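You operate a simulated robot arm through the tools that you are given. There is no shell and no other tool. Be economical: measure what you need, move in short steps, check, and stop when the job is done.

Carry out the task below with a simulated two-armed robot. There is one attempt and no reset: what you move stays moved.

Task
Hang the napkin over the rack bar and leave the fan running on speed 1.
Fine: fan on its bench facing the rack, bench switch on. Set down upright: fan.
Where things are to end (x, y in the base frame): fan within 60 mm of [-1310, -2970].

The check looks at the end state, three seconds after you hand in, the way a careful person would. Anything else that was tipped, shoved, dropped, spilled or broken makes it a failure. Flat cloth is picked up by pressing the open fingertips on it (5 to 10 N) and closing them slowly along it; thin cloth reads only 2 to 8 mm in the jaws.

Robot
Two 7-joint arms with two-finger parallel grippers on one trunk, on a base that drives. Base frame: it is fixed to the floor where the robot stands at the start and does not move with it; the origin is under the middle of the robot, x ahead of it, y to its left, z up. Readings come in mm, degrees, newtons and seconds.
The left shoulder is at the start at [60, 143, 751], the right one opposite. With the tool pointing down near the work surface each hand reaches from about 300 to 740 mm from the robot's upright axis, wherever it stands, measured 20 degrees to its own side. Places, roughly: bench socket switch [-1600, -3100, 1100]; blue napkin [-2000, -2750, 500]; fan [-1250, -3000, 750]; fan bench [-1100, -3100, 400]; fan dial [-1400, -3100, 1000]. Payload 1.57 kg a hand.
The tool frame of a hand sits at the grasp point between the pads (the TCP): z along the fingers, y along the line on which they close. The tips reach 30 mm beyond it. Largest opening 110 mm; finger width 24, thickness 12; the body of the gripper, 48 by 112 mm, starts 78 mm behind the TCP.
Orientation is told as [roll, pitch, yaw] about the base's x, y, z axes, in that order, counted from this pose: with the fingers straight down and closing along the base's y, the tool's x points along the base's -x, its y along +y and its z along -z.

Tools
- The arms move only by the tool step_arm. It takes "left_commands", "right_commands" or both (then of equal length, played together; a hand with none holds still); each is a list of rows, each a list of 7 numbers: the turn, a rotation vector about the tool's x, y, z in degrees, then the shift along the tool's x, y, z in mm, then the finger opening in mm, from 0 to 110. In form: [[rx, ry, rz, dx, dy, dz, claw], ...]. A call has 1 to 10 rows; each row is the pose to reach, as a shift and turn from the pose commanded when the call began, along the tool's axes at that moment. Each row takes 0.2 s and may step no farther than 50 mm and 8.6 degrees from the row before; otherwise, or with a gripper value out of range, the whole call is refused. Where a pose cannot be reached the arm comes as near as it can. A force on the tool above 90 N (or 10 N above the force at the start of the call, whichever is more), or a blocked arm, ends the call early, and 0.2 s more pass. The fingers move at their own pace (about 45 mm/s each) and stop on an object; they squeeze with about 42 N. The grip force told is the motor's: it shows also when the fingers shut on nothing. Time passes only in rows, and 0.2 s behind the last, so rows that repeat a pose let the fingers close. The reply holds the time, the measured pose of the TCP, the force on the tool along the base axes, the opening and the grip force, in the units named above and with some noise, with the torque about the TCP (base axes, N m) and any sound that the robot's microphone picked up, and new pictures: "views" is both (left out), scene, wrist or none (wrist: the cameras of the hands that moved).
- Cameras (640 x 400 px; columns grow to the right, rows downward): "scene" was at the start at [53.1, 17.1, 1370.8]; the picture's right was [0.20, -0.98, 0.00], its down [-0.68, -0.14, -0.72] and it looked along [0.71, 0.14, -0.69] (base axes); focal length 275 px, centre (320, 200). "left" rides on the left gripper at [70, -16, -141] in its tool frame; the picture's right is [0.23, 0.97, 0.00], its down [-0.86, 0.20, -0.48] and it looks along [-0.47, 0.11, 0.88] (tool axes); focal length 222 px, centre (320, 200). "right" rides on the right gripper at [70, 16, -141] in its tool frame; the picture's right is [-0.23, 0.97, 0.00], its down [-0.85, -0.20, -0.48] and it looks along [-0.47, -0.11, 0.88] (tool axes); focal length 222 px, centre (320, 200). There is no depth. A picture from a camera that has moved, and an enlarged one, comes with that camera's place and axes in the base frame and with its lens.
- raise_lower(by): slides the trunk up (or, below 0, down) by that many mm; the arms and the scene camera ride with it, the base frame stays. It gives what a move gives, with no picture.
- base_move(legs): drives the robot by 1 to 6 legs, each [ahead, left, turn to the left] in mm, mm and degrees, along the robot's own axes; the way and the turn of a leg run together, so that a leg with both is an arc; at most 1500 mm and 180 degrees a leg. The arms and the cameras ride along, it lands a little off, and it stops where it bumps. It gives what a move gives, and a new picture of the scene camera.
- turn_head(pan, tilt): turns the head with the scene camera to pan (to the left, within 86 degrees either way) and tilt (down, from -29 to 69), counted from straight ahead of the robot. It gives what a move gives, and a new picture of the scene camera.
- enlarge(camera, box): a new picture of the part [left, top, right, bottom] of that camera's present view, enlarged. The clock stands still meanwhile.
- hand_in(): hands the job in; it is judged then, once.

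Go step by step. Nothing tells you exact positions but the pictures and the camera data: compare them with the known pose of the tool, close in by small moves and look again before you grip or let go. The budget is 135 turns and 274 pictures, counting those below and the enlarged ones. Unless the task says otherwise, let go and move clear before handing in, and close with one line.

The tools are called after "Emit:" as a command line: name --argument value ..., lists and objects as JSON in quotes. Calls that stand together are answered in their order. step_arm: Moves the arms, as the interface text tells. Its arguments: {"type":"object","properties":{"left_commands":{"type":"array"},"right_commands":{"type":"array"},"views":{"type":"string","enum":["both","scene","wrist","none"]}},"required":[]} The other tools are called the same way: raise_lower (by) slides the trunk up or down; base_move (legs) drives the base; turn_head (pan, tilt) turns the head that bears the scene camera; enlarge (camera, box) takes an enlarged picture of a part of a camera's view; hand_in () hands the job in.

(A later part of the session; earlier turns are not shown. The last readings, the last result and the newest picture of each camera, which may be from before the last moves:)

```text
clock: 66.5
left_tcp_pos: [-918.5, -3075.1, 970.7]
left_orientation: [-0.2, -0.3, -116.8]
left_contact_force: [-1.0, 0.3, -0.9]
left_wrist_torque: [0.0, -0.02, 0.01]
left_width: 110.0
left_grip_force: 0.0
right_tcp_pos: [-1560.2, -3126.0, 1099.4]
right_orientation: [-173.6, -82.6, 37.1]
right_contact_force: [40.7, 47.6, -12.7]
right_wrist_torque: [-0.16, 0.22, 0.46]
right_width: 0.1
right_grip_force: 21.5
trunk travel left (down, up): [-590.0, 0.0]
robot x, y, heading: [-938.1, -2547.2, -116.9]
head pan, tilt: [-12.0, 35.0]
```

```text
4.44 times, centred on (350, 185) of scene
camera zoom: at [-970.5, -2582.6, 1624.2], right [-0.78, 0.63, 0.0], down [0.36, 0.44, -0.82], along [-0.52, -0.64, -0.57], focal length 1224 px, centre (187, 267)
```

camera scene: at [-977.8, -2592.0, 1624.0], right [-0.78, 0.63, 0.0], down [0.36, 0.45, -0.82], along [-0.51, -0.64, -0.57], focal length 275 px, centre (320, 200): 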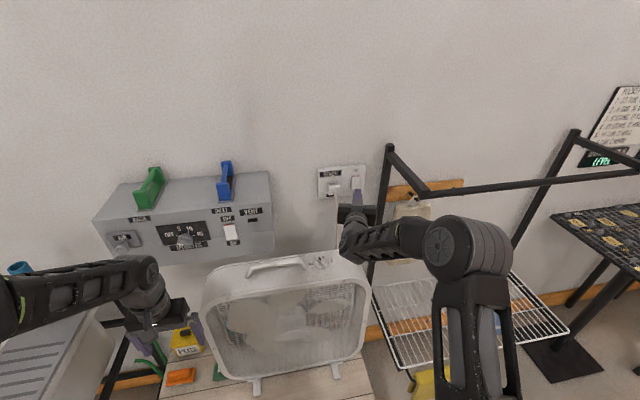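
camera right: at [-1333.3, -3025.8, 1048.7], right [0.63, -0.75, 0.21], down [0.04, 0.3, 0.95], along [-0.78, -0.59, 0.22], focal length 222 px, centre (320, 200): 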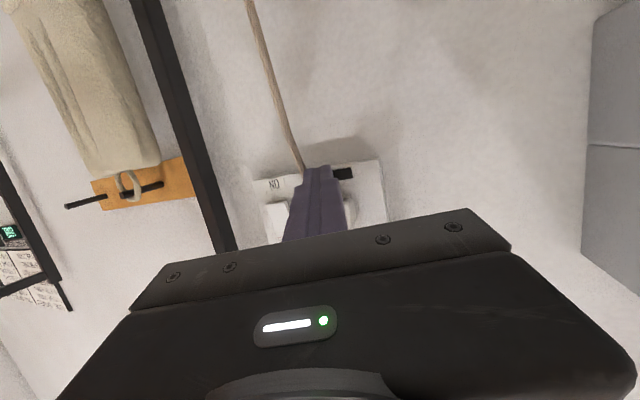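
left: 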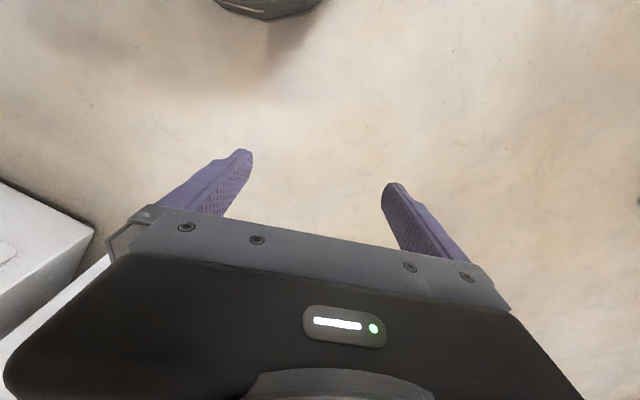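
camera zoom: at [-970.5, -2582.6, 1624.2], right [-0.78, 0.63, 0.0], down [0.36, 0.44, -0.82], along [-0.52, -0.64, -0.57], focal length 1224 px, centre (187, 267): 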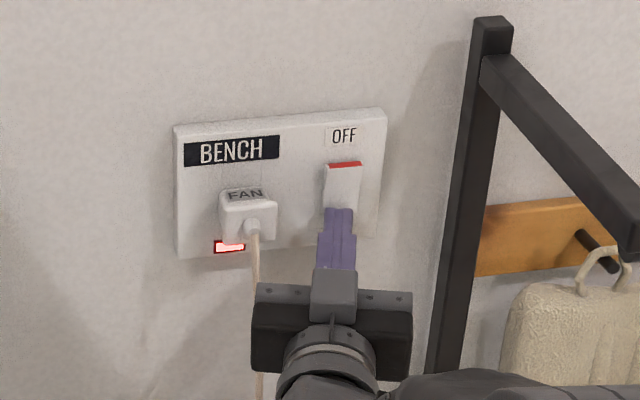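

The socket lamp is lit now. Back straight off and see that it stays on.

Emit:
step_arm --right_commands '[[0, 0, 0, 0, 0, -12, 0], [0, 0, 0, 0, 0, -40, 0], [0, 0, 0, 0, 0, -80, 0]]' --views "none"

Emit:
enlarge --camera "scene" --box '[200, 140, 410, 290]'

```text
clock: 67.3
left_tcp_pos: [-922.8, -3079.0, 969.9]
left_orientation: [0.1, 0.0, -116.8]
left_contact_force: [-0.3, -0.2, 0.0]
left_wrist_torque: [0.03, -0.01, 0.03]
left_width: 109.8
left_grip_force: 0.0
right_tcp_pos: [-1510.2, -3079.4, 1092.0]
right_orientation: [-174.7, -82.1, 38.1]
right_contact_force: [-0.3, 0.2, 0.4]
right_wrist_torque: [0.01, 0.0, 0.0]
right_width: 0.0
right_grip_force: 21.0
trunk travel left (down, up): [-590.0, 0.0]
robot x, y, heading: [-942.4, -2549.9, -116.6]
head pan, tilt: [-12.0, 35.0]
```

```text
2.67 times, centred on (305, 215) of scene
camera zoom: at [-976.7, -2590.2, 1624.1], right [-0.78, 0.63, 0.0], down [0.36, 0.45, -0.82], along [-0.51, -0.64, -0.57], focal length 734 px, centre (360, 160)
```

zoom: 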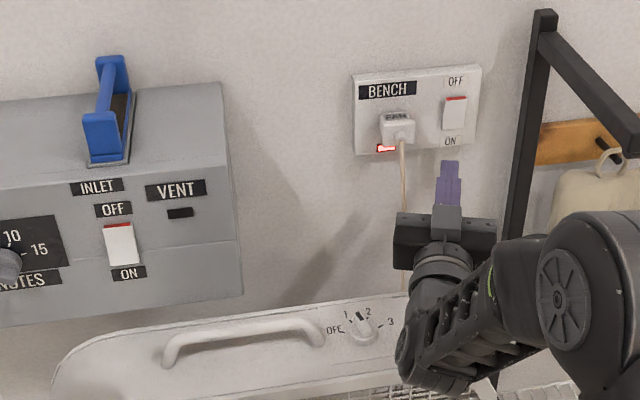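

Lamp stays lit. Check whether the fan runs and the dial setting.

Emit:
step_arm --right_commands '[[0, 0, 0, 0, 0, -20, 0], [0, 0, 0, 0, 0, -50, 0]]' --views "none"

Emit:
enlarge --camera "scene" --box '[225, 245, 345, 365]'

Emit:
enlarge --camera "scene" --box '[300, 240, 345, 275]'

```text
clock: 67.9
left_tcp_pos: [-921.5, -3078.9, 968.4]
left_orientation: [0.0, 0.1, -116.8]
left_contact_force: [-0.6, 0.1, -0.8]
left_wrist_torque: [0.02, -0.03, -0.03]
left_width: 110.1
left_grip_force: 0.0
right_tcp_pos: [-1472.3, -3045.0, 1083.3]
right_orientation: [-174.4, -82.3, 37.9]
right_contact_force: [-0.5, -0.1, -0.5]
right_wrist_torque: [-0.01, 0.0, -0.01]
right_width: 0.0
right_grip_force: 21.3
trunk travel left (down, up): [-590.0, 0.0]
robot x, y, heading: [-939.3, -2548.9, -116.6]
head pan, tilt: [-12.0, 35.0]
```

```text
3.33 times, centred on (285, 305) of scene
camera zoom: at [-976.4, -2589.8, 1624.1], right [-0.78, 0.63, 0.0], down [0.36, 0.45, -0.82], along [-0.51, -0.64, -0.57], focal length 918 px, centre (437, -150)
```

zoom: 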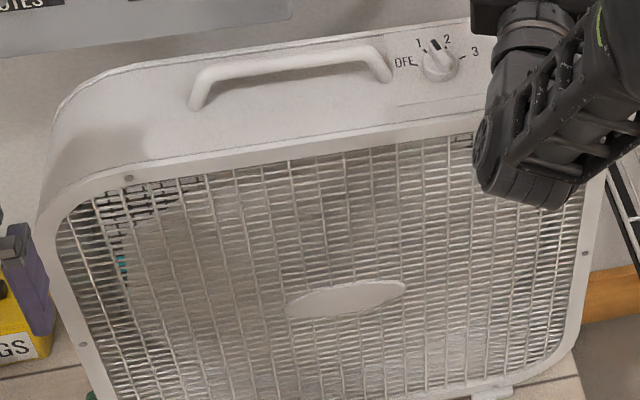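

```text
11.43 times, centred on (322, 258) of scene
camera zoom: at [-976.4, -2589.8, 1624.1], right [-0.78, 0.63, 0.0], down [0.36, 0.45, -0.82], along [-0.51, -0.64, -0.57], focal length 3148 px, centre (291, -457)
```

zoom: 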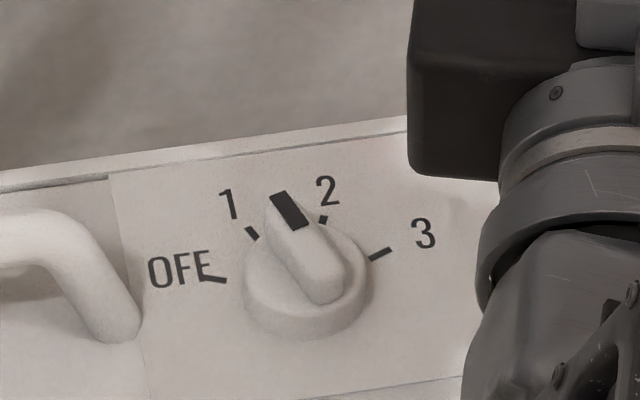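

The fan is running (blurred disc) and the lamp is lit. Now retract the right hand and pitch it back down, then check the dial from above.

Emit:
step_arm --right_commands '[[0, 8.5, 0, -5, 0, -30, 0], [0, 17, 0, -15, 0, -60, 0], [0, 25.5, 0, -25, 0, -90, 0], [0, 34, 0, -35, 0, -120, 0], [0, 42.5, 0, -35, 0, -130, 0], [0, 51, 0, -35, 0, -130, 0], [0, 59.5, 0, -35, 0, -130, 0], [0, 68, 0, -35, 0, -130, 0], [0, 76.5, 0, -35, 0, -130, 0], [0, 85, 0, -35, 0, -130, 0]]' --views "none"

Emit:
turn_head --pan 0 --tilt 55

Emit:
enlarge --camera "scene" --box '[345, 110, 395, 150]'

```text
clock: 70.1
left_tcp_pos: [-922.1, -3078.2, 968.7]
left_orientation: [0.0, 0.1, -116.8]
left_contact_force: [-0.3, -0.4, 0.9]
left_wrist_torque: [-0.03, -0.02, 0.0]
left_width: 110.0
left_grip_force: 0.1
right_tcp_pos: [-1376.0, -2953.0, 1100.4]
right_orientation: [-0.7, -12.5, -136.4]
right_contact_force: [0.3, -0.1, -0.3]
right_wrist_torque: [-0.02, -0.02, -0.03]
right_width: 0.0
right_grip_force: 21.0
trunk travel left (down, up): [-590.0, 0.0]
robot x, y, heading: [-938.0, -2545.9, -116.7]
head pan, tilt: [-12.0, 35.0]
```

```text
clock: 70.9
left_tcp_pos: [-922.5, -3079.1, 968.3]
left_orientation: [0.0, -0.1, -116.8]
left_contact_force: [-0.1, 0.9, 0.8]
left_wrist_torque: [0.01, -0.03, 0.01]
left_width: 110.2
left_grip_force: 0.0
right_tcp_pos: [-1375.6, -2951.9, 1099.7]
right_orientation: [-0.9, -12.8, -136.5]
right_contact_force: [0.0, 0.3, 0.4]
right_wrist_torque: [0.0, 0.02, -0.01]
right_width: 0.0
right_grip_force: 21.2
trunk travel left (down, up): [-590.0, 0.0]
robot x, y, heading: [-935.6, -2547.8, -116.8]
head pan, tilt: [0.0, 55.0]
camera scene: at [-954.2, -2585.9, 1595.9], right [-0.89, 0.45, 0.0], down [0.37, 0.73, -0.57], along [-0.26, -0.51, -0.82], focal length 275 px, centre (320, 200)
```

scene: 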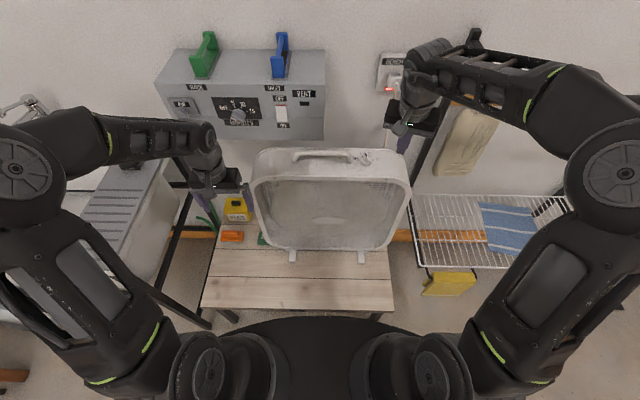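

```text
10.00 times, centred on (370, 130) of scene
camera zoom: at [-954.2, -2585.9, 1595.9], right [-0.89, 0.45, 0.0], down [0.37, 0.73, -0.57], along [-0.26, -0.51, -0.82], focal length 2754 px, centre (-180, 900)
```

zoom: 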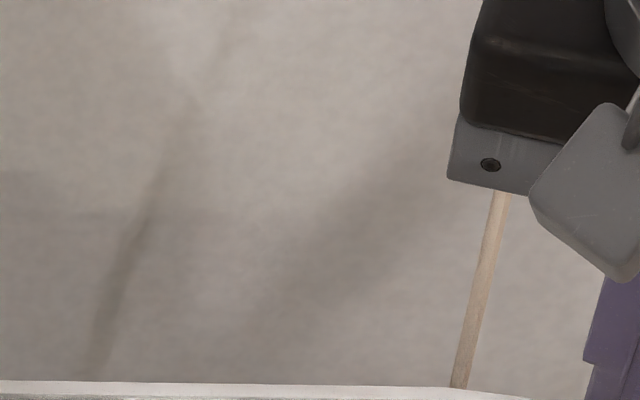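

Emit:
enlarge --camera "scene" --box '[335, 140, 391, 175]'

Emit:
enlarge --camera "scene" --box '[380, 40, 640, 300]'

```text
11.43 times, centred on (363, 158) of scene
camera zoom: at [-954.2, -2585.9, 1595.9], right [-0.89, 0.45, 0.0], down [0.37, 0.73, -0.57], along [-0.26, -0.51, -0.82], focal length 3148 px, centre (-171, 686)
```

zoom: 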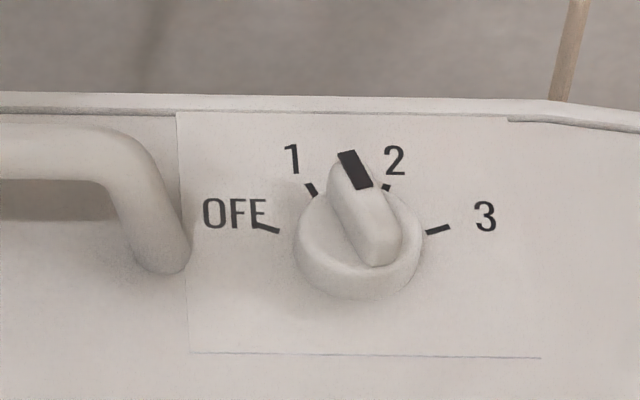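

```text
1.54 times, centred on (510, 170) of scene
camera zoom: at [-954.2, -2585.9, 1595.9], right [-0.89, 0.45, 0.0], down [0.37, 0.73, -0.57], along [-0.26, -0.51, -0.82], focal length 424 px, centre (28, 246)
```

zoom: 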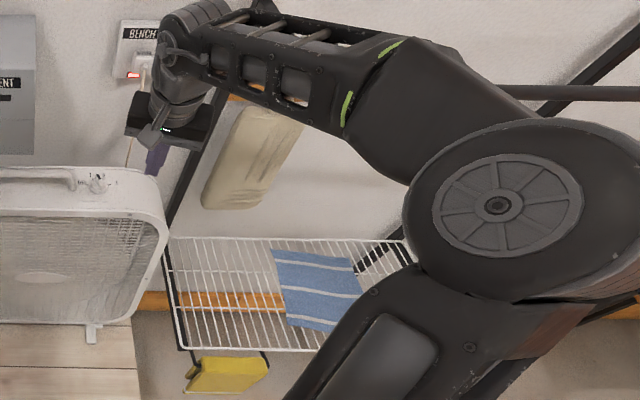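

The dial sits near 1, maybe ~10° past. I'll move 25 mm closer and bring the right hand over the fan handle (fingers closing front-back), which also gives a top view of the dial.

Emit:
base_move --legs '[[25, 0, 0]]'

Emit:
step_arm --right_commands '[[0, 7, 0, 0, 0, 0, 30], [0, 12.6, 0, 0, 0, 0, 60]]' --views "none"

Emit:
step_arm --right_commands '[[0, 0, 8, 0, 0, 0, 60], [0, 0, 16, 0, 0, 0, 60], [0, 0, 24, 0, 0, 0, 60], [0, 0, 32, 0, 0, 0, 60], [0, 0, 40, 0, 0, 0, 60], [0, 0, 48, 0, 0, 0, 60], [0, 0, 56, 0, 0, 0, 60], [0, 0, 64, 0, 0, 0, 60], [0, 0, 70, 0, 0, 0, 60]]' --views "both"

```text
clock: 71.8
left_tcp_pos: [-934.3, -3103.2, 967.3]
left_orientation: [0.0, 0.1, -116.8]
left_contact_force: [-0.7, -0.5, 0.3]
left_wrist_torque: [0.05, -0.04, 0.01]
left_width: 109.9
left_grip_force: 0.1
right_tcp_pos: [-1388.9, -2975.3, 1099.1]
right_orientation: [-0.7, -12.6, -136.4]
right_contact_force: [-0.5, -0.6, -1.1]
right_wrist_torque: [0.02, -0.02, -0.01]
right_width: 0.1
right_grip_force: 21.6
trunk travel left (down, up): [-590.0, 0.0]
robot x, y, heading: [-948.0, -2568.8, -116.7]
head pan, tilt: [0.0, 55.0]
camera scene: at [-966.0, -2609.6, 1595.8], right [-0.89, 0.45, 0.0], down [0.37, 0.73, -0.57], along [-0.26, -0.51, -0.82], focal length 275 px, centre (320, 200)
```

scene: 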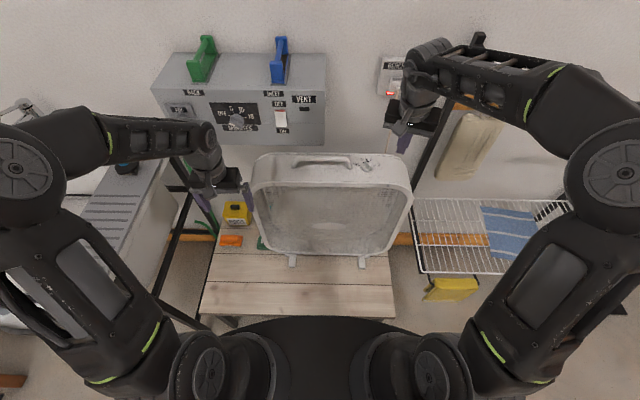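

```text
clock: 72.3
left_tcp_pos: [-932.8, -3100.5, 968.4]
left_orientation: [0.1, 0.0, -116.8]
left_contact_force: [0.0, -0.1, 0.3]
left_wrist_torque: [0.01, -0.02, 0.05]
left_width: 110.0
left_grip_force: 0.1
right_tcp_pos: [-1386.6, -2973.9, 1100.5]
right_orientation: [-0.7, -0.2, -136.5]
right_contact_force: [-0.1, 0.4, 0.3]
right_wrist_torque: [-0.02, 0.01, -0.01]
right_width: 48.2
right_grip_force: 0.1
trunk travel left (down, up): [-590.0, 0.0]
robot x, y, heading: [-949.3, -2568.8, -117.0]
head pan, tilt: [0.0, 55.0]
```

```text
clock: 74.3
left_tcp_pos: [-933.2, -3100.4, 968.2]
left_orientation: [0.0, 0.1, -116.8]
left_contact_force: [0.3, 0.5, -0.1]
left_wrist_torque: [-0.01, 0.02, -0.03]
left_width: 109.9
left_grip_force: 0.0
right_tcp_pos: [-1387.0, -2973.3, 1102.1]
right_orientation: [-0.2, -0.8, 153.4]
right_contact_force: [0.1, 0.5, 0.1]
right_wrist_torque: [0.01, 0.01, 0.03]
right_width: 60.1
right_grip_force: 0.1
trunk travel left (down, up): [-590.0, 0.0]
robot x, y, heading: [-948.5, -2574.6, -116.6]
head pan, tilt: [0.0, 55.0]
camera scene: at [-965.1, -2607.7, 1595.8], right [-0.89, 0.45, 0.0], down [0.37, 0.73, -0.57], along [-0.26, -0.51, -0.82], focal length 275 px, centre (320, 200)
camera right: at [-1331.1, -3020.4, 1241.3], right [-0.64, -0.77, 0.0], down [-0.67, 0.56, 0.49], along [-0.38, 0.31, -0.87], focal length 222 px, centre (320, 200)
```

scene: 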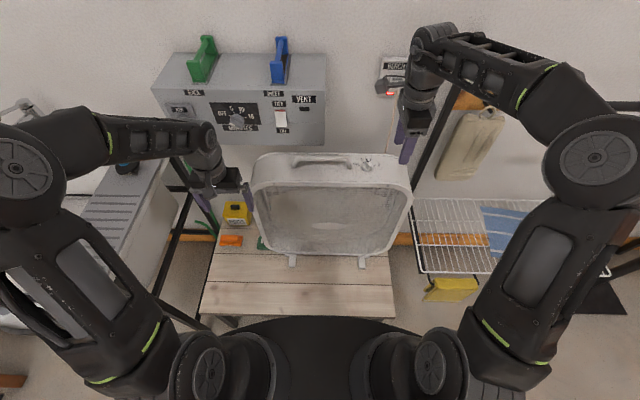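
right: 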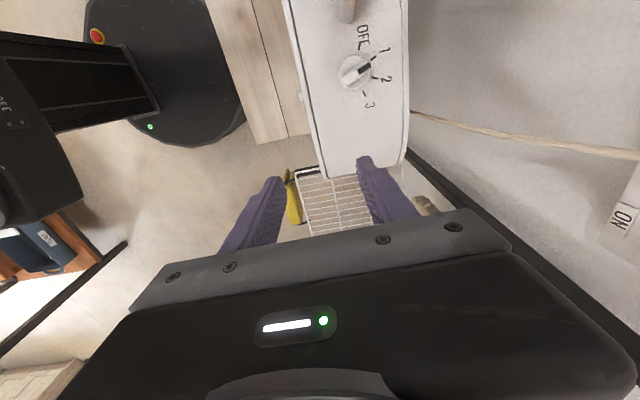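

Emit:
enlarge --camera "right" --box '[320, 10, 410, 120]'

```text
3.64 times, centred on (365, 65) of right
camera zoom: at [-1331.1, -3020.4, 1241.3], right [-0.64, -0.77, 0.0], down [-0.67, 0.56, 0.49], along [-0.38, 0.31, -0.87], focal length 808 px, centre (156, 691)
```

zoom: 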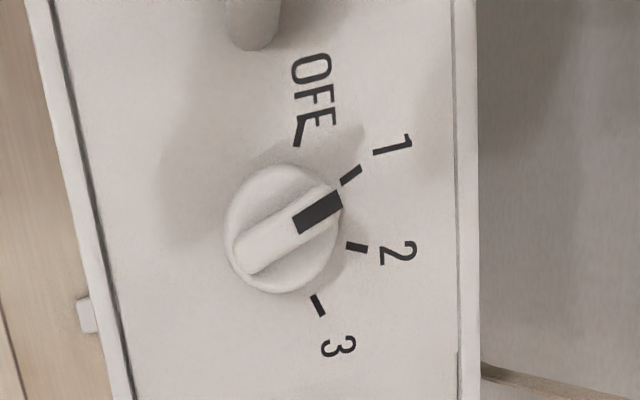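

The dial is about 11° past the 1 mark. I'll regrip the knob and turn it back 11° so it points squarely at 1.

Emit:
step_arm --right_commands '[[0, 0, 0, 25, 22, 0, 50], [0, 0, 0, 50, 44, 0, 50], [0, 0, 0, 66, 57, 0, 50], [0, 0, 0, 66, 57, 40, 50], [0, 0, 0, 66, 57, 70, 50], [0, 0, 0, 66, 57, 84, 50]]' --views "none"

Emit:
enlarge --camera "right" --box '[220, 80, 420, 220]'

Emit:
enlarge --camera "scene" --box '[310, 130, 410, 200]'

```text
clock: 75.8
left_tcp_pos: [-934.3, -3100.7, 968.2]
left_orientation: [0.0, 0.0, -116.8]
left_contact_force: [0.3, 0.6, 0.4]
left_wrist_torque: [0.03, -0.01, -0.03]
left_width: 110.0
left_grip_force: 0.0
right_tcp_pos: [-1354.9, -3054.3, 1014.3]
right_orientation: [-0.1, -0.6, 153.3]
right_contact_force: [0.5, -0.2, -0.2]
right_wrist_torque: [0.01, 0.0, -0.01]
right_width: 50.2
right_grip_force: 0.1
right hand out of reach, approached as far as the arm can: row 3
trunk travel left (down, up): [-590.0, 0.0]
robot x, y, heading: [-946.9, -2565.2, -116.9]
head pan, tilt: [0.0, 55.0]
```

```text
2.86 times, centred on (320, 150) of right
camera zoom: at [-1298.0, -3101.7, 1155.2], right [-0.64, -0.77, 0.0], down [-0.67, 0.56, 0.49], along [-0.38, 0.31, -0.87], focal length 635 px, centre (320, 343)
```

zoom: 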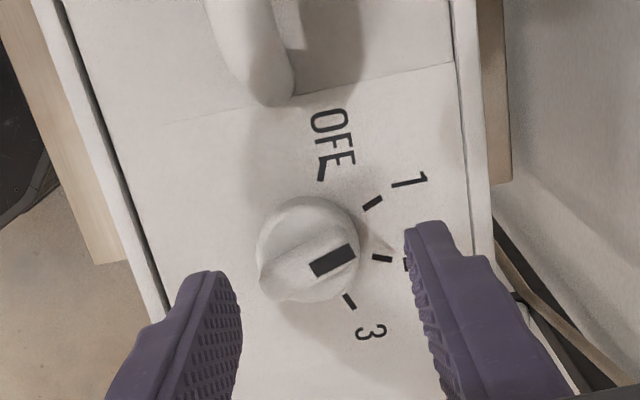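

```text
5.71 times, centred on (360, 165) of scene
camera zoom: at [-965.3, -2607.8, 1595.8], right [-0.89, 0.45, 0.0], down [0.37, 0.73, -0.57], along [-0.26, -0.51, -0.82], focal length 1574 px, centre (91, 400)
```

zoom: 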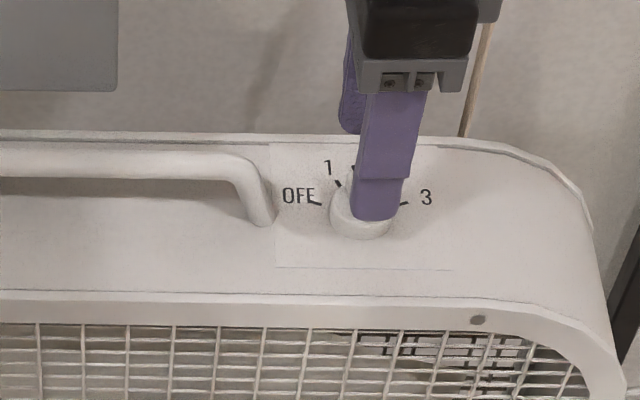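

Emit:
step_arm --right_commands '[[0, 0, 0, 0, -1, 14, 48], [0, 0, 0, 0, -1, 26, 44], [0, 0, 0, 0, -1, 26, 34], [0, 0, 0, 0, -1, 26, 20], [0, 0, 0, 0, -1, 26, 10], [0, 0, -6, 0, -1, 26, 10], [0, 0, -11.5, 0, -1, 26, 10], [0, 0, -11.5, 0, -1, 26, 10]]' --views "none"

Emit:
enlarge --camera "right" --box '[240, 90, 400, 200]'

```text
clock: 77.5
left_tcp_pos: [-933.5, -3101.8, 968.6]
left_orientation: [0.0, 0.0, -116.8]
left_contact_force: [0.1, 0.1, -0.7]
left_wrist_torque: [-0.01, 0.02, 0.01]
left_width: 109.8
left_grip_force: 0.1
right_tcp_pos: [-1353.6, -3051.3, 988.8]
right_orientation: [-0.3, -0.7, 165.0]
right_contact_force: [-0.4, 0.8, -0.6]
right_wrist_torque: [-0.13, 0.41, 0.0]
right_width: 33.2
right_grip_force: 41.0
trunk travel left (down, up): [-590.0, 0.0]
robot x, y, heading: [-946.6, -2567.6, -116.4]
head pan, tilt: [0.0, 55.0]
```

```text
3.64 times, centred on (320, 145) of right
camera zoom: at [-1290.5, -3087.4, 1129.2], right [-0.47, -0.88, 0.0], down [-0.77, 0.41, 0.49], along [-0.43, 0.23, -0.87], focal length 808 px, centre (320, 400)
```

zoom: 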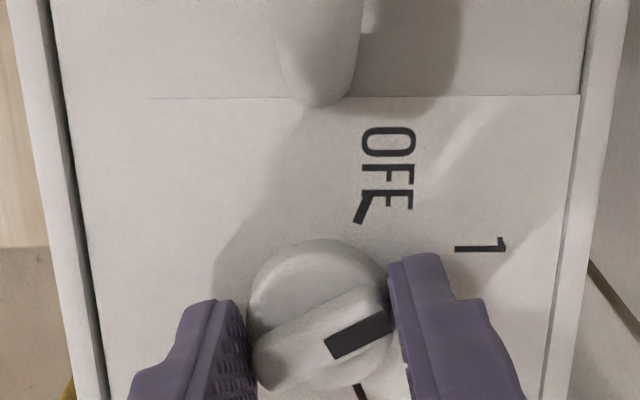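

Emit:
step_arm --right_commands '[[0, 0, 0, 0, 0, 0, 40], [0, 0, 0, 0, 0, 0, 56], [0, 0, 0, 0, 0, -30, 60], [0, 0, 0, 0, 0, -70, 60]]' --views "none"

Emit:
enlarge --camera "right" --box '[240, 60, 400, 200]'

```text
clock: 78.5
left_tcp_pos: [-932.9, -3101.6, 967.5]
left_orientation: [0.0, 0.0, -116.8]
left_contact_force: [0.8, 0.1, -0.7]
left_wrist_torque: [-0.01, 0.04, 0.03]
left_width: 109.9
left_grip_force: 0.0
right_tcp_pos: [-1351.5, -3053.5, 1059.5]
right_orientation: [-0.4, -0.7, 164.9]
right_contact_force: [0.7, -0.1, -0.1]
right_wrist_torque: [0.01, 0.03, -0.02]
right_width: 60.1
right_grip_force: 0.1
trunk travel left (down, up): [-590.0, 0.0]
robot x, y, heading: [-945.3, -2569.3, -116.9]
head pan, tilt: [0.0, 55.0]
```

```text
2.86 times, centred on (320, 130) of right
camera zoom: at [-1287.2, -3088.0, 1199.4], right [-0.47, -0.88, 0.0], down [-0.77, 0.41, 0.49], along [-0.43, 0.23, -0.87], focal length 635 px, centre (320, 400)
```

zoom: 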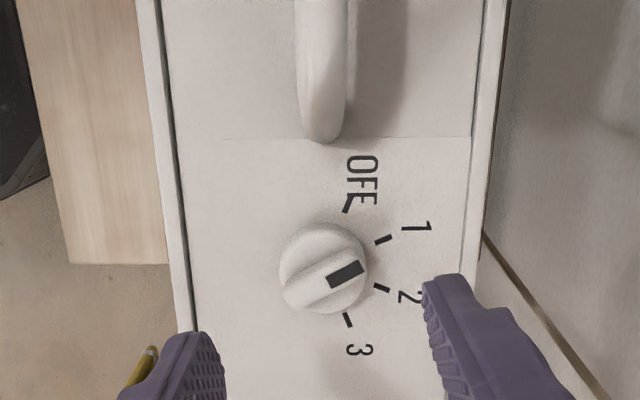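

Dial now points at 1. Next, position over the handle about 110 mm to the left (near the fan's centre of mass).

Emit:
step_arm --right_commands '[[0, 0, 6, 35, 8, 0, 60], [0, 0, 11.7, 70, 16, 0, 60], [0, 0, 11.7, 105, 23, 0, 60], [0, 0, 11.7, 105, 23, 25, 60]]' --views "wrist"

Emit:
enlarge --camera "scene" --box '[240, 100, 430, 280]'

```text
clock: 79.5
left_tcp_pos: [-934.9, -3100.9, 968.7]
left_orientation: [-0.1, -0.1, -116.8]
left_contact_force: [0.0, -0.8, 0.3]
left_wrist_torque: [0.01, 0.03, 0.03]
left_width: 109.8
left_grip_force: 0.1
right_tcp_pos: [-1261.4, -3100.8, 1032.5]
right_orientation: [-0.2, -0.8, 153.0]
right_contact_force: [-9.7, 2.7, -0.5]
right_wrist_torque: [-0.3, -1.28, -0.59]
right_width: 60.2
right_grip_force: 0.0
trunk travel left (down, up): [-590.0, 0.0]
robot x, y, heading: [-946.8, -2567.4, -116.9]
head pan, tilt: [0.0, 55.0]
camera right: at [-1205.1, -3148.3, 1173.0], right [-0.65, -0.76, 0.0], down [-0.67, 0.56, 0.49], along [-0.38, 0.32, -0.87], focal length 222 px, centre (320, 200)
```

right: 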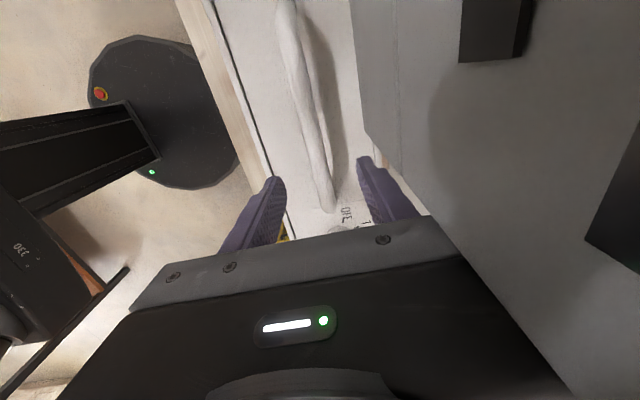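

```text
2.22 times, centred on (335, 190) of scene
camera zoom: at [-966.7, -2607.1, 1595.8], right [-0.89, 0.45, 0.0], down [0.37, 0.73, -0.57], along [-0.26, -0.51, -0.82], focal length 612 px, centre (287, 222)
```

zoom: 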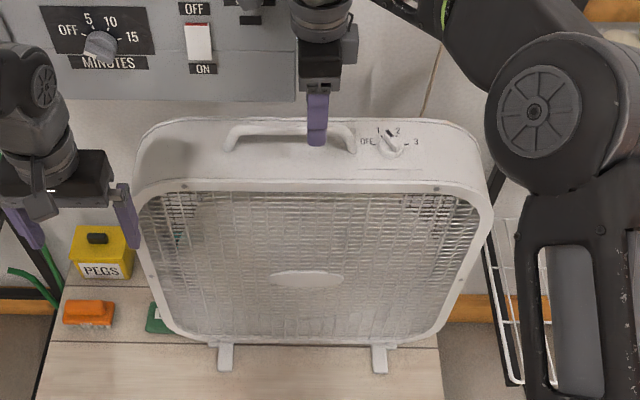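

The gripper body is just touching the vent box (10 N). Shift 12 mm right to clear it, then descend onto the handle.

Emit:
step_arm --right_commands '[[0, 0, 0, -12, 0, 0, 60], [0, 0, 0, -17, 0, 0, 60], [0, 0, 0, -17, 0, 12, 60], [0, 0, 0, -17, 0, 25, 60], [0, 0, 0, -17, 0, 38, 60]]' --views "wrist"

Emit:
enlarge --camera "scene" --box '[270, 110, 410, 200]'

```text
clock: 80.8
left_tcp_pos: [-932.9, -3101.0, 968.5]
left_orientation: [0.1, 0.0, -116.8]
left_contact_force: [-0.4, 0.0, -0.3]
left_wrist_torque: [0.02, 0.01, 0.04]
left_width: 109.9
left_grip_force: 0.0
right_tcp_pos: [-1273.4, -3093.1, 995.0]
right_orientation: [-0.2, -0.7, 153.2]
right_contact_force: [0.4, -0.1, 0.1]
right_wrist_torque: [0.02, -0.01, 0.02]
right_width: 60.1
right_grip_force: 0.0
trunk travel left (down, up): [-590.0, 0.0]
robot x, y, heading: [-946.3, -2570.4, -116.6]
head pan, tilt: [0.0, 55.0]
camera right: at [-1217.7, -3140.8, 1136.0], right [-0.64, -0.77, 0.0], down [-0.67, 0.56, 0.49], along [-0.38, 0.31, -0.87], focal length 222 px, centre (320, 200)
```

right: 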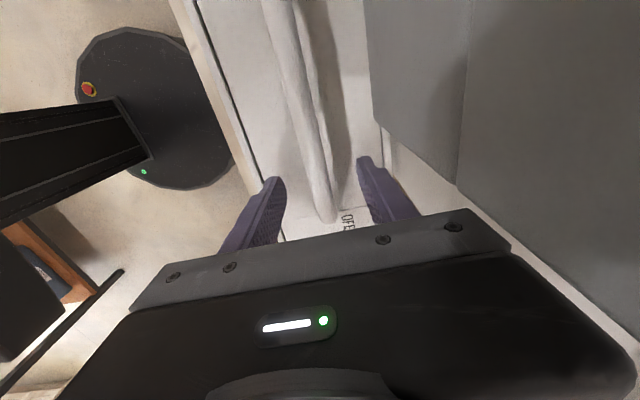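

```text
4.44 times, centred on (340, 155) of scene
camera zoom: at [-965.3, -2607.9, 1595.8], right [-0.89, 0.45, 0.0], down [0.37, 0.73, -0.57], along [-0.26, -0.51, -0.82], focal length 1224 px, centre (231, 400)
```

zoom: 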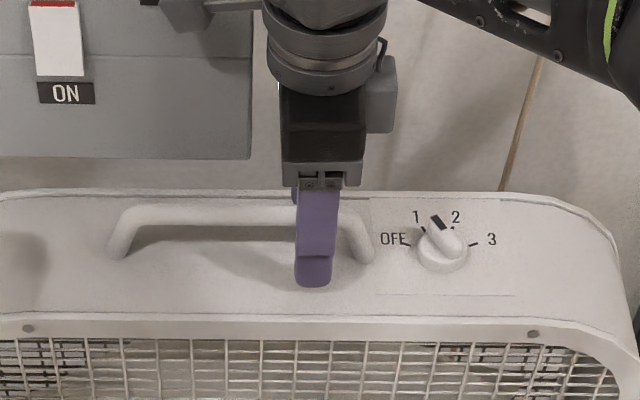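

Emit:
step_arm --right_commands '[[0, 0, 0, 0, 0, 6, 60], [0, 0, 0, 0, 0, 11, 50], [0, 0, 0, 0, 0, 11, 40], [0, 0, 0, 0, 0, 11, 30], [0, 0, 0, 0, 0, 11, 20], [0, 0, 0, 0, 0, 11, 8], [0, 0, 0, 0, 0, 11, 4], [0, 0, 0, 0, 0, 11, 4]]' --views "wrist"

```text
clock: 82.5
left_tcp_pos: [-933.0, -3101.3, 968.5]
left_orientation: [0.0, 0.1, -116.9]
left_contact_force: [0.0, 0.2, -0.7]
left_wrist_torque: [0.03, 0.0, -0.01]
left_width: 109.8
left_grip_force: 0.1
right_tcp_pos: [-1273.6, -3095.4, 984.8]
right_orientation: [-0.2, -0.8, 153.2]
right_contact_force: [-1.0, -2.9, 0.3]
right_wrist_torque: [0.05, -0.09, -0.69]
right_width: 14.7
right_grip_force: 30.5
trunk travel left (down, up): [-590.0, 0.0]
robot x, y, heading: [-948.2, -2566.3, -116.7]
head pan, tilt: [0.0, 55.0]
camera right: at [-1218.0, -3141.5, 1125.5], right [-0.64, -0.77, 0.0], down [-0.67, 0.56, 0.49], along [-0.38, 0.31, -0.87], focal length 222 px, centre (320, 200)
```

right: 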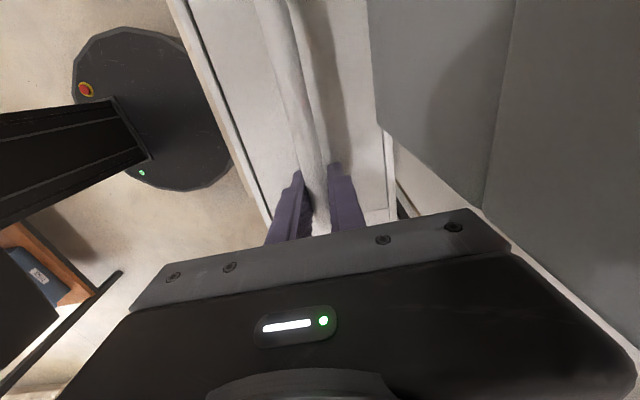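

Handle gripped (15 mm). Lift slowly 30 mm and read the weight.

Emit:
step_arm --right_commands '[[0, 0, 0, 0, 0, -4, 2], [0, 0, 0, 0, 0, -8, 2], [0, 0, 0, 0, 0, -14, 2], [0, 0, 0, 0, 0, -22, 2], [0, 0, 0, 0, 0, -30, 2], [0, 0, 0, 0, 0, -30, 2]]' --views "both"

```text
clock: 84.0
left_tcp_pos: [-933.2, -3103.4, 968.6]
left_orientation: [0.0, 0.1, -116.9]
left_contact_force: [0.9, -0.3, -0.7]
left_wrist_torque: [0.0, 0.03, -0.05]
left_width: 109.9
left_grip_force: 0.1
right_tcp_pos: [-1273.3, -3094.9, 1014.2]
right_orientation: [-0.3, -0.7, 153.3]
right_contact_force: [-0.4, 1.2, -18.0]
right_wrist_torque: [0.15, 0.28, 0.01]
right_width: 15.0
right_grip_force: 31.1
trunk travel left (down, up): [-590.0, 0.0]
robot x, y, heading: [-949.1, -2573.7, -116.8]
head pan, tilt: [0.0, 55.0]
camera scene: at [-966.0, -2609.3, 1595.7], right [-0.89, 0.45, 0.0], down [0.37, 0.73, -0.57], along [-0.26, -0.51, -0.82], focal length 275 px, centre (320, 200)
camera right: at [-1218.4, -3142.2, 1154.5], right [-0.64, -0.77, 0.0], down [-0.67, 0.56, 0.49], along [-0.38, 0.32, -0.87], focal length 222 px, centre (320, 200)
```

scene: 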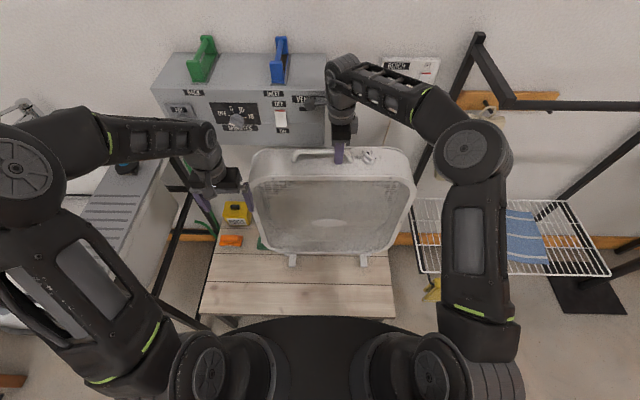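
right: 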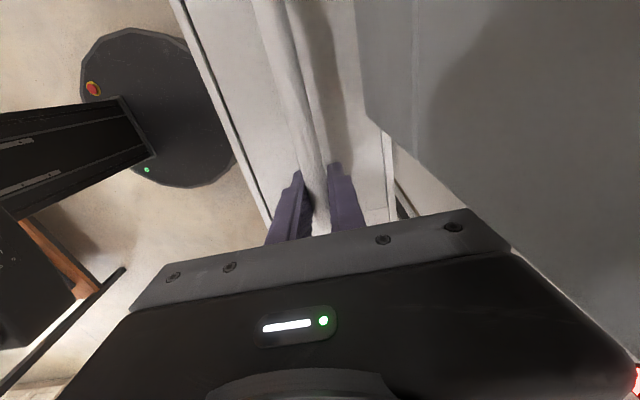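

Emit:
enlarge --camera "scene" --box '[200, 130, 430, 320]'

```text
2.11 times, centred on (315, 225) of scene
camera zoom: at [-966.0, -2609.3, 1595.7], right [-0.89, 0.45, 0.0], down [0.37, 0.73, -0.57], along [-0.26, -0.51, -0.82], focal length 580 px, centre (330, 147)
```

zoom: 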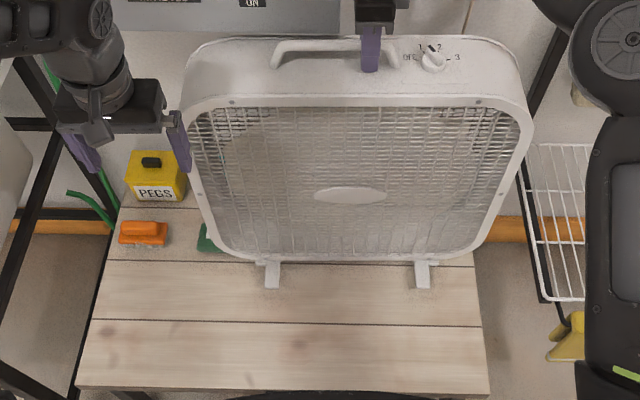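

Fan hangs level. Retract the left hand out of the sweep, then back the base 98 mm so the fan clears the wall before turning.

Emit:
step_arm --left_commands '[[0, 0, 0, 30, 20, -20, 110], [0, 0, 0, 60, 45, -40, 60], [0, 0, 0, 90, 70, -60, 30], [0, 0, 0, 120, 80, -60, 30]]' --views "none"

Emit:
base_move --legs '[[-98, 0, 0]]'

```text
clock: 85.0
left_tcp_pos: [-807.6, -3031.4, 1028.5]
left_orientation: [0.0, 0.1, -116.9]
left_contact_force: [-0.1, 0.1, 0.7]
left_wrist_torque: [-0.02, 0.02, 0.0]
left_width: 41.6
left_grip_force: 0.0
right_tcp_pos: [-1272.8, -3095.6, 1015.0]
right_orientation: [-0.2, -0.8, 153.2]
right_contact_force: [0.2, -0.5, -17.8]
right_wrist_torque: [0.21, 0.28, 0.0]
right_width: 14.5
right_grip_force: 30.9
trunk travel left (down, up): [-590.0, 0.0]
robot x, y, heading: [-949.3, -2571.2, -116.8]
head pan, tilt: [0.0, 55.0]
```

```text
clock: 86.1
left_tcp_pos: [-765.3, -2942.5, 1029.8]
left_orientation: [0.0, 0.1, -116.9]
left_contact_force: [0.4, 0.8, -0.7]
left_wrist_torque: [-0.06, 0.02, -0.01]
left_width: 29.9
left_grip_force: 0.1
right_tcp_pos: [-1229.4, -3005.3, 1014.6]
right_orientation: [-0.3, -0.8, 153.2]
right_contact_force: [1.3, 1.3, -16.5]
right_wrist_torque: [0.04, 0.31, 0.03]
right_width: 14.6
right_grip_force: 30.8
trunk travel left (down, up): [-590.0, 0.0]
robot x, y, heading: [-902.1, -2483.8, -117.3]
head pan, tilt: [0.0, 55.0]
camera scene: at [-920.6, -2519.5, 1595.8], right [-0.89, 0.45, 0.0], down [0.37, 0.73, -0.57], along [-0.26, -0.51, -0.82], focal length 275 px, centre (320, 200)
```

scene: 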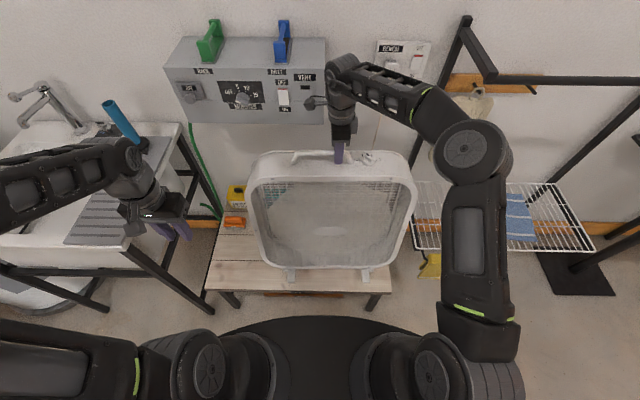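

Now rotate the fan counter-clockwise in the air.

Emit:
step_arm --right_commands '[[0, 0, -5, 0, 0, 0, 2], [0, 0, -11, 0, 0, 0, 2], [0, 0, -17, 0, 0, 0, 2], [0, 0, -23, 0, 0, 0, 2], [0, 0, -29, 0, 0, 0, 2], [0, 0, -35, 0, 0, 0, 2], [0, 0, -40, 0, 0, 0, 2], [0, 0, -45, 0, 0, 0, 2], [0, 0, -45, 0, 0, 0, 2]]' --views "scene"

```text
clock: 88.1
left_tcp_pos: [-765.0, -2943.1, 1027.6]
left_orientation: [0.0, 0.1, -116.9]
left_contact_force: [0.1, -0.5, 0.5]
left_wrist_torque: [0.0, -0.01, 0.02]
left_width: 30.1
left_grip_force: 0.0
right_tcp_pos: [-1232.2, -3006.7, 1015.3]
right_orientation: [-0.8, -0.4, -161.8]
right_contact_force: [-0.1, 0.0, -17.3]
right_wrist_torque: [-0.03, 0.27, 0.0]
right_width: 14.5
right_grip_force: 30.7
trunk travel left (down, up): [-590.0, 0.0]
robot x, y, heading: [-902.4, -2482.3, -116.8]
head pan, tilt: [0.0, 55.0]
camera scene: at [-921.6, -2521.7, 1595.7], right [-0.89, 0.45, 0.0], down [0.37, 0.73, -0.57], along [-0.26, -0.51, -0.82], focal length 275 px, centre (320, 200)
```

scene: 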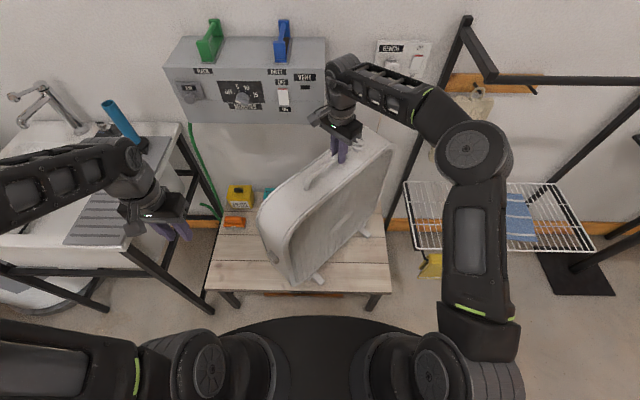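

Going well. Rotate 25° more, then shift the base right 90 mm, then finish the turn.

Emit:
step_arm --right_commands '[[0, 0, -5, 0, 0, 0, 2], [0, 0, -10, 0, 0, 0, 2], [0, 0, -15, 0, 0, 0, 2], [0, 0, -20, 0, 0, 0, 2], [0, 0, -25, 0, 0, 0, 2], [0, 0, -25, 0, 0, 0, 2]]' --views "none"

Emit:
base_move --legs '[[0, -88, 0]]'

Emit:
step_arm --right_commands '[[0, 0, -5, 0, 0, 0, 2], [0, 0, -10, 0, 0, 0, 2], [0, 0, -15, 0, 0, 0, 2], [0, 0, -20, 0, 0, 0, 2], [0, 0, -20, 0, 0, 0, 2]]' --views "both"

```text
clock: 89.5
left_tcp_pos: [-766.3, -2944.1, 1028.7]
left_orientation: [0.0, 0.1, -116.9]
left_contact_force: [-0.4, 0.6, 0.5]
left_wrist_torque: [0.01, -0.01, 0.02]
left_width: 30.1
left_grip_force: 0.0
right_tcp_pos: [-1230.9, -3006.2, 1014.6]
right_orientation: [-0.8, 0.0, -136.8]
right_contact_force: [-1.5, 0.9, -17.8]
right_wrist_torque: [-0.17, 0.2, 0.03]
right_width: 14.4
right_grip_force: 30.2
trunk travel left (down, up): [-590.0, 0.0]
robot x, y, heading: [-906.0, -2484.1, -116.9]
head pan, tilt: [0.0, 55.0]
```

```text
clock: 90.6
left_tcp_pos: [-843.8, -2902.9, 1029.4]
left_orientation: [0.2, 0.2, -116.8]
left_contact_force: [-0.2, -0.8, 0.5]
left_wrist_torque: [-0.03, -0.06, -0.01]
left_width: 30.3
left_grip_force: 0.2
right_tcp_pos: [-1309.5, -2965.6, 1014.9]
right_orientation: [-0.8, 0.0, -136.9]
right_contact_force: [-1.2, 0.1, -17.7]
right_wrist_torque: [-0.29, 0.16, 0.02]
right_width: 15.0
right_grip_force: 30.9
trunk travel left (down, up): [-590.0, 0.0]
robot x, y, heading: [-982.9, -2440.7, -116.8]
head pan, tilt: [0.0, 55.0]
camera scene: at [-1001.7, -2480.9, 1595.7], right [-0.89, 0.45, 0.0], down [0.37, 0.73, -0.57], along [-0.26, -0.51, -0.82], focal length 275 px, centre (320, 200)
```

scene: 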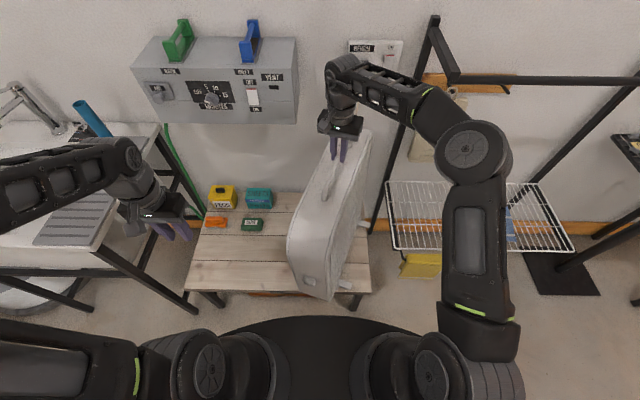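

```text
clock: 91.8
left_tcp_pos: [-844.2, -2903.6, 1028.1]
left_orientation: [-0.1, 0.1, -116.8]
left_contact_force: [0.9, -0.4, -0.4]
left_wrist_torque: [0.01, -0.01, 0.01]
left_width: 30.2
left_grip_force: 0.0
right_tcp_pos: [-1309.1, -2967.5, 1014.7]
right_orientation: [-0.8, 0.3, -116.9]
right_contact_force: [-0.7, 0.3, -18.0]
right_wrist_torque: [-0.29, 0.1, -0.03]
right_width: 14.9
right_grip_force: 30.9
trunk travel left (down, up): [-590.0, 0.0]
robot x, y, heading: [-981.7, -2443.2, -116.9]
head pan, tilt: [0.0, 55.0]
camera scene: at [-1000.2, -2481.6, 1595.7], right [-0.89, 0.45, 0.0], down [0.37, 0.73, -0.57], along [-0.26, -0.51, -0.82], focal length 275 px, centre (320, 200)
camera right: at [-1261.4, -2913.2, 1155.8], right [0.77, -0.64, -0.01], down [-0.56, -0.68, 0.48], along [-0.32, -0.36, -0.88], focal length 222 px, centre (320, 200)
```

scene: 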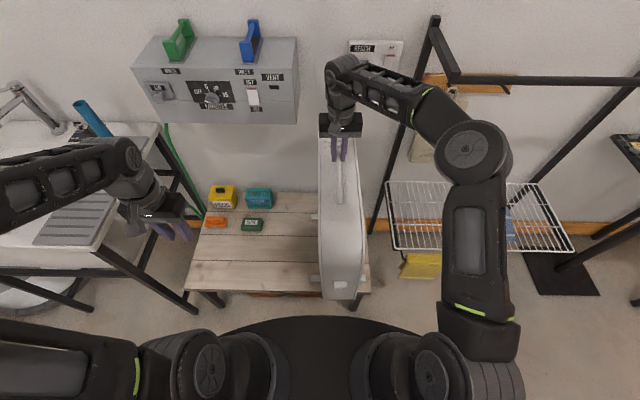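
right: 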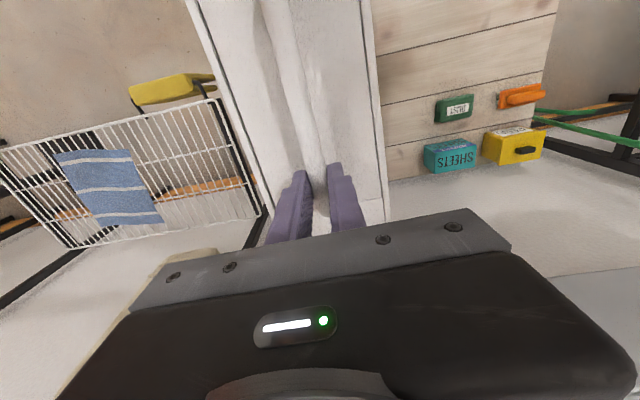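

Fan now faces the rack, about 15 mm from the target centre. Lower it onto the bench gently.

Emit:
step_arm --right_commands '[[0, 0, 0, 0, 0, 8, 2], [0, 0, 0, 0, 0, 16, 2], [0, 0, 0, 0, 0, 22, 2], [0, 0, 0, 0, 0, 26, 2], [0, 0, 0, 0, 0, 28, 2]]' --views "none"

Emit:
step_arm --right_commands '[[0, 0, 0, 0, 0, 1, 2], [0, 0, 0, 0, 0, 2, 2], [0, 0, 0, 0, 0, 2, 2]]' --views "none"

Emit:
enlarge --camera "scene" --box '[270, 110, 420, 320]'

```text
clock: 93.0
left_tcp_pos: [-841.9, -2902.2, 1028.8]
left_orientation: [-0.1, -0.1, -116.9]
left_contact_force: [0.0, 0.1, -0.4]
left_wrist_torque: [0.0, 0.05, 0.01]
left_width: 29.9
left_grip_force: 0.2
right_tcp_pos: [-1308.4, -2963.8, 986.9]
right_orientation: [-0.8, 0.2, -116.8]
right_contact_force: [-8.0, 1.9, 22.7]
right_wrist_torque: [0.16, -0.15, -0.26]
right_width: 14.8
right_grip_force: 30.9
trunk travel left (down, up): [-590.0, 0.0]
robot x, y, heading: [-981.7, -2444.7, -116.9]
head pan, tilt: [0.0, 55.0]
```

```text
clock: 93.8
left_tcp_pos: [-841.9, -2902.0, 1030.1]
left_orientation: [0.0, -0.1, -116.7]
left_contact_force: [0.2, -0.8, 0.5]
left_wrist_torque: [-0.01, -0.01, -0.02]
left_width: 29.9
left_grip_force: 0.1
right_tcp_pos: [-1308.1, -2964.8, 985.4]
right_orientation: [-0.7, 0.1, -116.8]
right_contact_force: [-7.2, 3.7, 22.6]
right_wrist_torque: [-0.17, 0.08, -0.26]
right_width: 14.7
right_grip_force: 31.0
trunk travel left (down, up): [-590.0, 0.0]
robot x, y, heading: [-981.3, -2443.0, -116.9]
head pan, tilt: [0.0, 55.0]
```

```text
1.90 times, centred on (345, 215) of scene
camera zoom: at [-998.9, -2477.6, 1595.9], right [-0.89, 0.45, 0.0], down [0.37, 0.73, -0.57], along [-0.26, -0.51, -0.82], focal length 525 px, centre (272, 171)
```

zoom: 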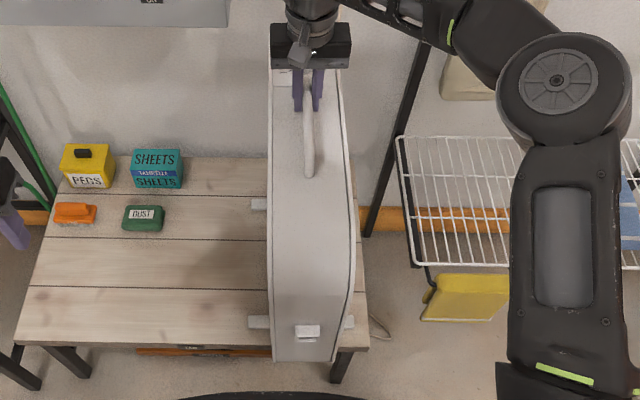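

Seated (22 N support). Release and rise.

Emit:
step_arm --right_commands '[[0, 0, 0, 0, 0, -2, 25], [0, 0, 0, 0, 0, -2, 45], [0, 0, 0, 0, 0, -2, 56], [0, 0, 0, 0, 0, -30, 56], [0, 0, 0, 0, 0, -75, 56]]' --views "scene"

Emit:
enlarge --camera "scene" --box '[270, 30, 420, 320]'

```text
clock: 95.0
left_tcp_pos: [-840.3, -2902.0, 1028.6]
left_orientation: [-0.1, 0.0, -116.9]
left_contact_force: [0.3, 0.0, 0.4]
left_wrist_torque: [-0.01, 0.01, 0.0]
left_width: 29.8
left_grip_force: 0.1
right_tcp_pos: [-1306.0, -2966.0, 1061.9]
right_orientation: [-0.8, 0.0, -116.8]
right_contact_force: [0.8, 0.2, -0.3]
right_wrist_torque: [-0.01, 0.04, -0.01]
right_width: 55.9
right_grip_force: 0.0
trunk travel left (down, up): [-590.0, 0.0]
robot x, y, heading: [-982.1, -2449.5, -116.8]
head pan, tilt: [0.0, 55.0]
camera scene: at [-997.0, -2479.8, 1595.8], right [-0.89, 0.45, 0.0], down [0.37, 0.73, -0.57], along [-0.26, -0.51, -0.82], focal length 275 px, centre (320, 200)
```

scene: 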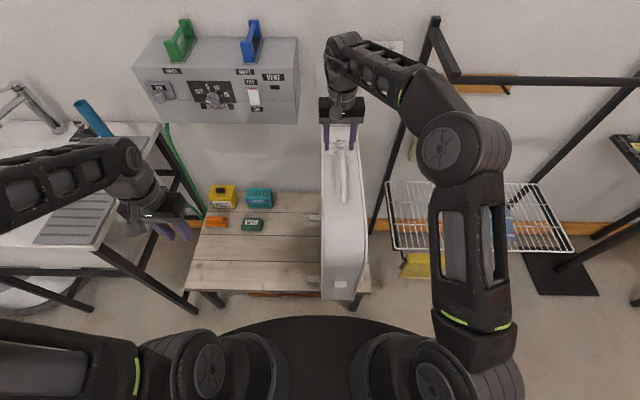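

```text
1.38 times, centred on (345, 175) of scene
camera zoom: at [-997.0, -2479.8, 1595.8], right [-0.89, 0.45, 0.0], down [0.37, 0.73, -0.57], along [-0.26, -0.51, -0.82], focal length 380 px, centre (286, 234)
```

zoom: 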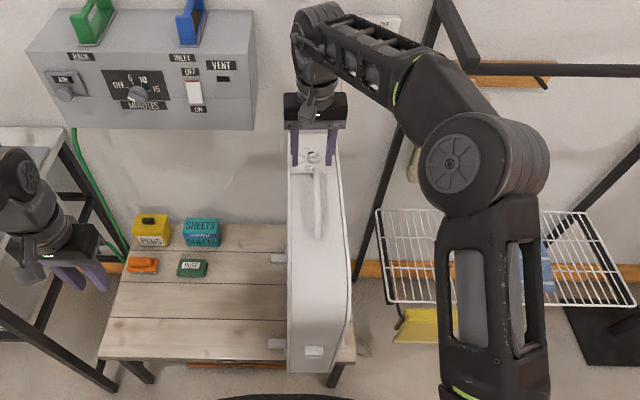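

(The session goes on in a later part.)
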